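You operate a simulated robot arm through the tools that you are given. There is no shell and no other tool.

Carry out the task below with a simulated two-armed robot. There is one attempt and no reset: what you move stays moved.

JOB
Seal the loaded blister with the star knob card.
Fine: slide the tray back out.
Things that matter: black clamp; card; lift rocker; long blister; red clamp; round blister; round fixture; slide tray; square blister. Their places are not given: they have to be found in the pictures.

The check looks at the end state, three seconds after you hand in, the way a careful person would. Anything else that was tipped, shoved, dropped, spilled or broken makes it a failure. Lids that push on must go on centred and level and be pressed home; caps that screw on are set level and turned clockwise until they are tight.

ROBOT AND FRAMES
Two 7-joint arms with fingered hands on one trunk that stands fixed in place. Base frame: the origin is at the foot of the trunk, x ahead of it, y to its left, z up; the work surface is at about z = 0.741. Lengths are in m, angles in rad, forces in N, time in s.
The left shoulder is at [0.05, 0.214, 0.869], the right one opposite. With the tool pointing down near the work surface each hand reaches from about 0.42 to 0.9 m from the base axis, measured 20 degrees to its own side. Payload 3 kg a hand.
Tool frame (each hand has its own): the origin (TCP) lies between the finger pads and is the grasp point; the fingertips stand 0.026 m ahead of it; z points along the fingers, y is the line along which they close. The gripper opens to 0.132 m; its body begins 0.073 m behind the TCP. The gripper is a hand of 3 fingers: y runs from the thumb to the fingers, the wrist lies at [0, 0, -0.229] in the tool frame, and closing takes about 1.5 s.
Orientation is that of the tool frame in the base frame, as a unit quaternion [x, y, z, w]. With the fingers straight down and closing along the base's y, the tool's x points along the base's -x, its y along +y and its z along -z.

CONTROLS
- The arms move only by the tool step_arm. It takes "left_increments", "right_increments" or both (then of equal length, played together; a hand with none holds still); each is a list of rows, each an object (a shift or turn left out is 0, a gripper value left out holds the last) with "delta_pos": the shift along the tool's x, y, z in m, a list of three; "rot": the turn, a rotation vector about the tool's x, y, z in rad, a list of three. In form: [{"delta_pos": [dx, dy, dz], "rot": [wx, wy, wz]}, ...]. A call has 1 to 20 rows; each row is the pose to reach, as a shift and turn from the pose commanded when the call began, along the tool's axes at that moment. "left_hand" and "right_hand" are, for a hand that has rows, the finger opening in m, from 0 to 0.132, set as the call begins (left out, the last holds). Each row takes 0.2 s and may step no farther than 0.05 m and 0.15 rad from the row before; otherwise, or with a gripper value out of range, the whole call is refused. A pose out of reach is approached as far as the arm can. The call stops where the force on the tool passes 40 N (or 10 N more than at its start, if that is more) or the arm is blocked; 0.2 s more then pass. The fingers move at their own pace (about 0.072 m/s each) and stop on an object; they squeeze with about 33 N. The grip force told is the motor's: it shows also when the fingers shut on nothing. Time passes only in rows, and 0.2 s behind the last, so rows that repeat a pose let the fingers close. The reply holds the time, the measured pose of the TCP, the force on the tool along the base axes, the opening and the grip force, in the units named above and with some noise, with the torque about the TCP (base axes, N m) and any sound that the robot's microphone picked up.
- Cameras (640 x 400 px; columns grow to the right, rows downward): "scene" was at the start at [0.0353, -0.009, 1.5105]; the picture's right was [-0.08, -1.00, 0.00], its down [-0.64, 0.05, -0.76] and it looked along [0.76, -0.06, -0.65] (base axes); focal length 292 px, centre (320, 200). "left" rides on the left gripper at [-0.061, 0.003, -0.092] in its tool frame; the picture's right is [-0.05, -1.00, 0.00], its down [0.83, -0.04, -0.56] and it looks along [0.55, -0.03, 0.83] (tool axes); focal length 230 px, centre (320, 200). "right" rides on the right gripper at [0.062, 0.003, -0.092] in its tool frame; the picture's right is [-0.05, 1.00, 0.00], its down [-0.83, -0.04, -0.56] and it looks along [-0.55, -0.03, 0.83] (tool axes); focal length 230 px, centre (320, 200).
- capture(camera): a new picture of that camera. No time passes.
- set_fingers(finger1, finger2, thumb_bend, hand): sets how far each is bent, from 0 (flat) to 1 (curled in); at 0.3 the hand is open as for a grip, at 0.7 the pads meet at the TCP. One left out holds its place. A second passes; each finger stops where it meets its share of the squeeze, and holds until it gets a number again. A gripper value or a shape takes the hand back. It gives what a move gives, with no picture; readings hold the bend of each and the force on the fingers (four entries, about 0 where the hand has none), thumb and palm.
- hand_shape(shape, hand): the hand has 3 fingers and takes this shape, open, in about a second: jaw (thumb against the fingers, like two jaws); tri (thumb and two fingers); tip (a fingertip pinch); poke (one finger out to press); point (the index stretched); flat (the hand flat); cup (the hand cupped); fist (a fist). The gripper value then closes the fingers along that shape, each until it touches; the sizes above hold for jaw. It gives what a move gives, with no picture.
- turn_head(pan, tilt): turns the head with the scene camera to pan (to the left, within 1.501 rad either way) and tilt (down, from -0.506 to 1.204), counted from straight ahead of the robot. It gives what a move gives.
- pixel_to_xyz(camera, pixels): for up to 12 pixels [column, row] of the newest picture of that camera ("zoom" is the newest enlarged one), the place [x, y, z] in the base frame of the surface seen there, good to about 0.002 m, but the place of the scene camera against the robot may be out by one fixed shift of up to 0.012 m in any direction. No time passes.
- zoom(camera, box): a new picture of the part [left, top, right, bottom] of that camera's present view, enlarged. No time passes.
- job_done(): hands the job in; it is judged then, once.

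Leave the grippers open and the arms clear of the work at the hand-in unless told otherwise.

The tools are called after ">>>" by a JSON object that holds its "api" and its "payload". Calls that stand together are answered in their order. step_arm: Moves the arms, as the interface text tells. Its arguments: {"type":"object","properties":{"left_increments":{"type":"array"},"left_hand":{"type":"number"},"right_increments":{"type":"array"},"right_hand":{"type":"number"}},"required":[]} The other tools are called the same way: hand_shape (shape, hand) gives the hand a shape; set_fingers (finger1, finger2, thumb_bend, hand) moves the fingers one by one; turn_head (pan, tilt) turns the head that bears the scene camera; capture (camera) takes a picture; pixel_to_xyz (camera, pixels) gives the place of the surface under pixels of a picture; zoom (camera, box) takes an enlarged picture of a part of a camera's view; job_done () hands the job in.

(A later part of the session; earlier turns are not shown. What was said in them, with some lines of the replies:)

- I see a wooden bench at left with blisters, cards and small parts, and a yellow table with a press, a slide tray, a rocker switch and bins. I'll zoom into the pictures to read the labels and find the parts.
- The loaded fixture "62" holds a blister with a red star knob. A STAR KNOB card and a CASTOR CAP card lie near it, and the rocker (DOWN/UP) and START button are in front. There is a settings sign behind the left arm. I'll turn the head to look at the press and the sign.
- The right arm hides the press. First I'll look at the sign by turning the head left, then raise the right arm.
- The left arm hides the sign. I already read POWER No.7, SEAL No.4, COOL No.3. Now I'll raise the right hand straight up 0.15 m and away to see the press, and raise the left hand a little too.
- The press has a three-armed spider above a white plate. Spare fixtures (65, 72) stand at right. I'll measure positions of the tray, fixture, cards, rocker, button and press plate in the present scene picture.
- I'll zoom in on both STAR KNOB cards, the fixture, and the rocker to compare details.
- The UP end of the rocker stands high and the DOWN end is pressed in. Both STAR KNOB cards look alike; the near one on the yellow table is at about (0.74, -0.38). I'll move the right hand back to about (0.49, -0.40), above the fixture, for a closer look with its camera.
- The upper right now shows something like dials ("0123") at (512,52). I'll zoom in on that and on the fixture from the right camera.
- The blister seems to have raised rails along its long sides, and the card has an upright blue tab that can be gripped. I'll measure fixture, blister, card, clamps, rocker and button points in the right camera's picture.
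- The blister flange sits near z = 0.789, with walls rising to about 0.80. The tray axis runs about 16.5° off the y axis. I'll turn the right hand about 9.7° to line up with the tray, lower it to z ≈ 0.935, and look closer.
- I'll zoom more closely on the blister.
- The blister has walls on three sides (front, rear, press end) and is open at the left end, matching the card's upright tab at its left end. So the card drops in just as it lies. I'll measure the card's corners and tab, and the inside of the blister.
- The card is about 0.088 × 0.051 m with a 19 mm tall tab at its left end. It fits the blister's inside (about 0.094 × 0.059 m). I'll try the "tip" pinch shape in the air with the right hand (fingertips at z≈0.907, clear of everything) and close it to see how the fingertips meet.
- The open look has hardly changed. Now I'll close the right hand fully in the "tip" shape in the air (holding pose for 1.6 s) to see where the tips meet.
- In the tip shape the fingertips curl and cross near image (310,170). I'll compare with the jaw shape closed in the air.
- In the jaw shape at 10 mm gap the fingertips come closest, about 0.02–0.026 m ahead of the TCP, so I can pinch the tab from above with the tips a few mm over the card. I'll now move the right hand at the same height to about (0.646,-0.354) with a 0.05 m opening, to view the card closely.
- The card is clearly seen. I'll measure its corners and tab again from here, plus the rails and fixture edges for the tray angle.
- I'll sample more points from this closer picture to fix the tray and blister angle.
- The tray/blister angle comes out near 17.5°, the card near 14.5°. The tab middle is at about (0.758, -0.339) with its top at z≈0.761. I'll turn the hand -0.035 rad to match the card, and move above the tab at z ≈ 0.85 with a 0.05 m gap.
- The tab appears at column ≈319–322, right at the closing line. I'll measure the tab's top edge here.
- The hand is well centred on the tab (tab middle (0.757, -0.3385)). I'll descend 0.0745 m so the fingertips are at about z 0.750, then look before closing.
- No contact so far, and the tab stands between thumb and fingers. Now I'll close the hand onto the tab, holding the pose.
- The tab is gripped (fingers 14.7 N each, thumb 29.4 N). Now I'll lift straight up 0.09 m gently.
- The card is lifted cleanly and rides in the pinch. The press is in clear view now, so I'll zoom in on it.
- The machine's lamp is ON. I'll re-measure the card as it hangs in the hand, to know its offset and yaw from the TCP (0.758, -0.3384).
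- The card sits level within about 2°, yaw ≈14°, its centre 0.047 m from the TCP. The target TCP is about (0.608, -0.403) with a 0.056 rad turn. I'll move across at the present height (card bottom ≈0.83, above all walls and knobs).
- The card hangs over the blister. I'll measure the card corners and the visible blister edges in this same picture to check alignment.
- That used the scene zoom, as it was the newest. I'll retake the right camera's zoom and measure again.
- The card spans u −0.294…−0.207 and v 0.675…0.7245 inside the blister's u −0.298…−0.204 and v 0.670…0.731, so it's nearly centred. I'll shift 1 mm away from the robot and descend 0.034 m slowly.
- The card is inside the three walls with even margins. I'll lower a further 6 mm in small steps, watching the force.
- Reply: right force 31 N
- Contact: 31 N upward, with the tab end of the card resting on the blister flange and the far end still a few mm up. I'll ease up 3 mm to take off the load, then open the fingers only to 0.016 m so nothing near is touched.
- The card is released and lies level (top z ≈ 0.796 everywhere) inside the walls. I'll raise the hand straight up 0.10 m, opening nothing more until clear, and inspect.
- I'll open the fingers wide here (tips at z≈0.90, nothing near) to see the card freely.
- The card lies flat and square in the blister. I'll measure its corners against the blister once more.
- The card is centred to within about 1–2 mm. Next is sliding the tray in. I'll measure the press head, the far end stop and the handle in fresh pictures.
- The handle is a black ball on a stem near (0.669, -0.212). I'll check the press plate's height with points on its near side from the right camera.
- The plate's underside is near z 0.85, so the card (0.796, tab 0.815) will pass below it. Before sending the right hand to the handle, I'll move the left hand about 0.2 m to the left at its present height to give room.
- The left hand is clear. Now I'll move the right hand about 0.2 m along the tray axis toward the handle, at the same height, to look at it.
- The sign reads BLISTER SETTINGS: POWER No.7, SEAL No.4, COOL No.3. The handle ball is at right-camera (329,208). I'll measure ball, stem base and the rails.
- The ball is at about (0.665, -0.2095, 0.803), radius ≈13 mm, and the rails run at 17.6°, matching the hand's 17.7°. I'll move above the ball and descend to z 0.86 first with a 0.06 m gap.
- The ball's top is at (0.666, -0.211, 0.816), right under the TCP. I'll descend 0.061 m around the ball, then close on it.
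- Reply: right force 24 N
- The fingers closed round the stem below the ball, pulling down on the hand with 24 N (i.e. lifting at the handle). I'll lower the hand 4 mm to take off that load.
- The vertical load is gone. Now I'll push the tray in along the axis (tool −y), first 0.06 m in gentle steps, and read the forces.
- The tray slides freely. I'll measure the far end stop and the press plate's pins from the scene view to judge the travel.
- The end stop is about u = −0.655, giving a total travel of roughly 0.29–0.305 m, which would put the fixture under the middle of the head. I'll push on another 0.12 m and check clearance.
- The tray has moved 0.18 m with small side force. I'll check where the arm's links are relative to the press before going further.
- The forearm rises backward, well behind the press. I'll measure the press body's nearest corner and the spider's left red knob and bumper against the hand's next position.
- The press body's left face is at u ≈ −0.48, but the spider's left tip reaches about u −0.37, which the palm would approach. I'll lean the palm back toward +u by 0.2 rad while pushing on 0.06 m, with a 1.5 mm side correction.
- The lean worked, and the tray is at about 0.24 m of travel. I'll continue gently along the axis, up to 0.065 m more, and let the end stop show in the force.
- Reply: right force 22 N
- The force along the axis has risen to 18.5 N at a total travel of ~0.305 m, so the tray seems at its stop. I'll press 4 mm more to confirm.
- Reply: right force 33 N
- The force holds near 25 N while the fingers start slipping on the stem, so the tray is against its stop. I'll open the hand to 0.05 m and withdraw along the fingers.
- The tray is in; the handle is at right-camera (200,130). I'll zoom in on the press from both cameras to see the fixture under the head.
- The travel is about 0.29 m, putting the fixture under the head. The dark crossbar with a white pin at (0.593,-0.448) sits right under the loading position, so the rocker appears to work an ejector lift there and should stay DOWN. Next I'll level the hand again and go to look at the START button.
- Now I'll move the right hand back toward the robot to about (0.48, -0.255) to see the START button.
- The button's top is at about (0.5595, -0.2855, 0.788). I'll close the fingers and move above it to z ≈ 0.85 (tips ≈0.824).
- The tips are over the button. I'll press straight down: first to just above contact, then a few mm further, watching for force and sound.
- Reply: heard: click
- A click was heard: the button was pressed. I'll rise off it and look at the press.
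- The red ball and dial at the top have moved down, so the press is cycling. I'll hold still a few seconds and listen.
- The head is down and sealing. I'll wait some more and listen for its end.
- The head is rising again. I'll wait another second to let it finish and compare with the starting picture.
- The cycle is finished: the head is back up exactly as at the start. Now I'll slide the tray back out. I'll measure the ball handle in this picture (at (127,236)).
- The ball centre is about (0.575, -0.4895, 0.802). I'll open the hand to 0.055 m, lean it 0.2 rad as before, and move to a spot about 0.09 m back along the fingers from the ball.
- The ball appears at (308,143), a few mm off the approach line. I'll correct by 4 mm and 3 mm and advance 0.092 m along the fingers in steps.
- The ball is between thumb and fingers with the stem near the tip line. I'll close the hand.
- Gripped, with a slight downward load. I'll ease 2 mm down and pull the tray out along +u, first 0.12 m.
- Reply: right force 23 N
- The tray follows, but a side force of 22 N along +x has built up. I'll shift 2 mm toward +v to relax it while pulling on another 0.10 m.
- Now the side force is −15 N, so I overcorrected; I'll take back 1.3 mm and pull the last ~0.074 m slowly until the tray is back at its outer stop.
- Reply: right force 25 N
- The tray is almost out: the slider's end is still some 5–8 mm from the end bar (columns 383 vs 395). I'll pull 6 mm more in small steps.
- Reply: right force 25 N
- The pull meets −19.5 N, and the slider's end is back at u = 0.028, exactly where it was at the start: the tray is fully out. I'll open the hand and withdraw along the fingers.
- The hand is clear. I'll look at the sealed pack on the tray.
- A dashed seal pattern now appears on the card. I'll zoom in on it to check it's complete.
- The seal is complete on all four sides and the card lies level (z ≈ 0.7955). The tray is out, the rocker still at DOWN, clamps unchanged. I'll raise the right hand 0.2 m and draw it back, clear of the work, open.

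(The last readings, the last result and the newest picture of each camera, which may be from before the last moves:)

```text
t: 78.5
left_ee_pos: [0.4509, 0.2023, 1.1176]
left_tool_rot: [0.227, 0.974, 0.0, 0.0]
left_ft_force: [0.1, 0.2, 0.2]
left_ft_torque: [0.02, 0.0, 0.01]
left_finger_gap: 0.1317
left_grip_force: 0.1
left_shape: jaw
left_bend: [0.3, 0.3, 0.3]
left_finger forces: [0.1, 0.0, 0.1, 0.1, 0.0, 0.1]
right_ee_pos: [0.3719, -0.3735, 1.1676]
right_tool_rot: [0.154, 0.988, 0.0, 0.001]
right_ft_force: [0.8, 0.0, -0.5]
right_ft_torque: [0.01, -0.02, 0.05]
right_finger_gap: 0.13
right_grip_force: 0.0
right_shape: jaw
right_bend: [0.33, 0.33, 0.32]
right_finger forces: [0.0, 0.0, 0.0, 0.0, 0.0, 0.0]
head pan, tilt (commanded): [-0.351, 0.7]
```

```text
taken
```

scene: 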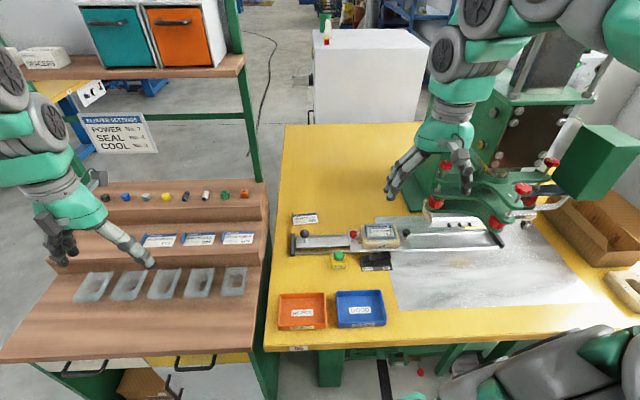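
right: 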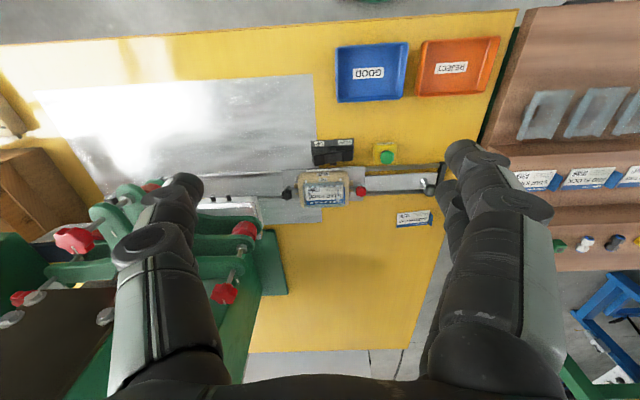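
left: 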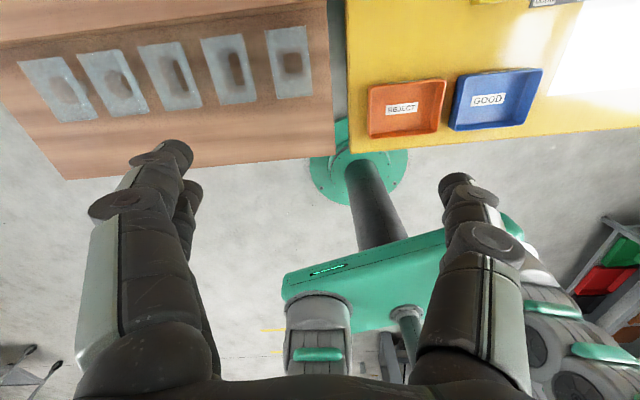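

Everything looks in place. I'll check the small red spot under the table at (421,372) and the left fingers near the blisters, and take a final close look at the tray.

>>> {"api": "zoom", "payload": {"camera": "scene", "box": [340, 330, 500, 400]}}

>>> {"api": "zoom", "payload": {"camera": "scene", "box": [270, 200, 430, 300]}}

>>> {"api": "zoom", "payload": {"camera": "scene", "box": [60, 170, 280, 310]}}

```text
4.00 times, centred on (420, 365) of scene
```

zoom: 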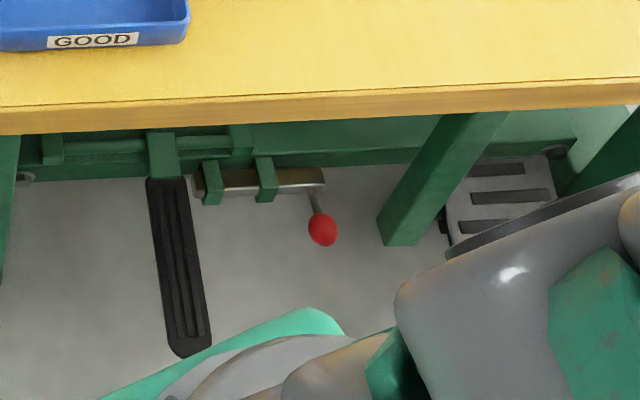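

```text
4.00 times, centred on (350, 250) of scene
```

zoom: 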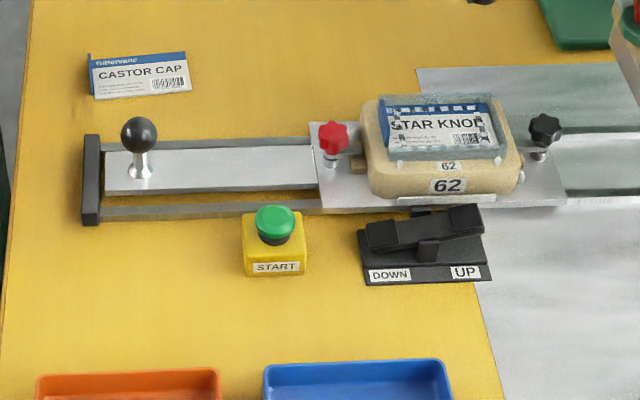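

```text
2.86 times, centred on (170, 240) of scene
```

zoom: 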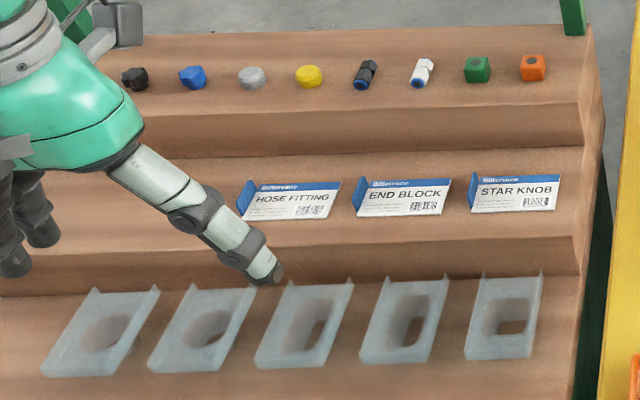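

The red spot is only a fixed lever under the table. The card is sealed on the blister, the tray is back at its outer stop, and the rocker and clamps are as they were. All the other parts are untouched, and both hands are open and clear. I'm handing in.

>>> {"api": "job_done", "payload": {}}

```text
The job is handed in.
```

The star knob card is sealed onto the loaded blister, and the tray is back at its outer stop.

- **Card:** I used the STAR KNOB card from the yellow table and laid it flat between the blister's walls, centred to within about 2 mm.
- **Seal:** I slid the tray in to its stop and pressed START. The press cycled and came back up, leaving a complete seal pattern along all four sides of the card.
- **Settings:** The sign by the bench lists POWER No. 7, SEAL No. 4 and COOL No. 3. I did not check or change the machine's own settings against it.
- **Everything else:** The lift rocker is still at DOWN and the clamps are as I found them. The other cards, blisters and parts were not touched. Both hands are open and clear of the work.
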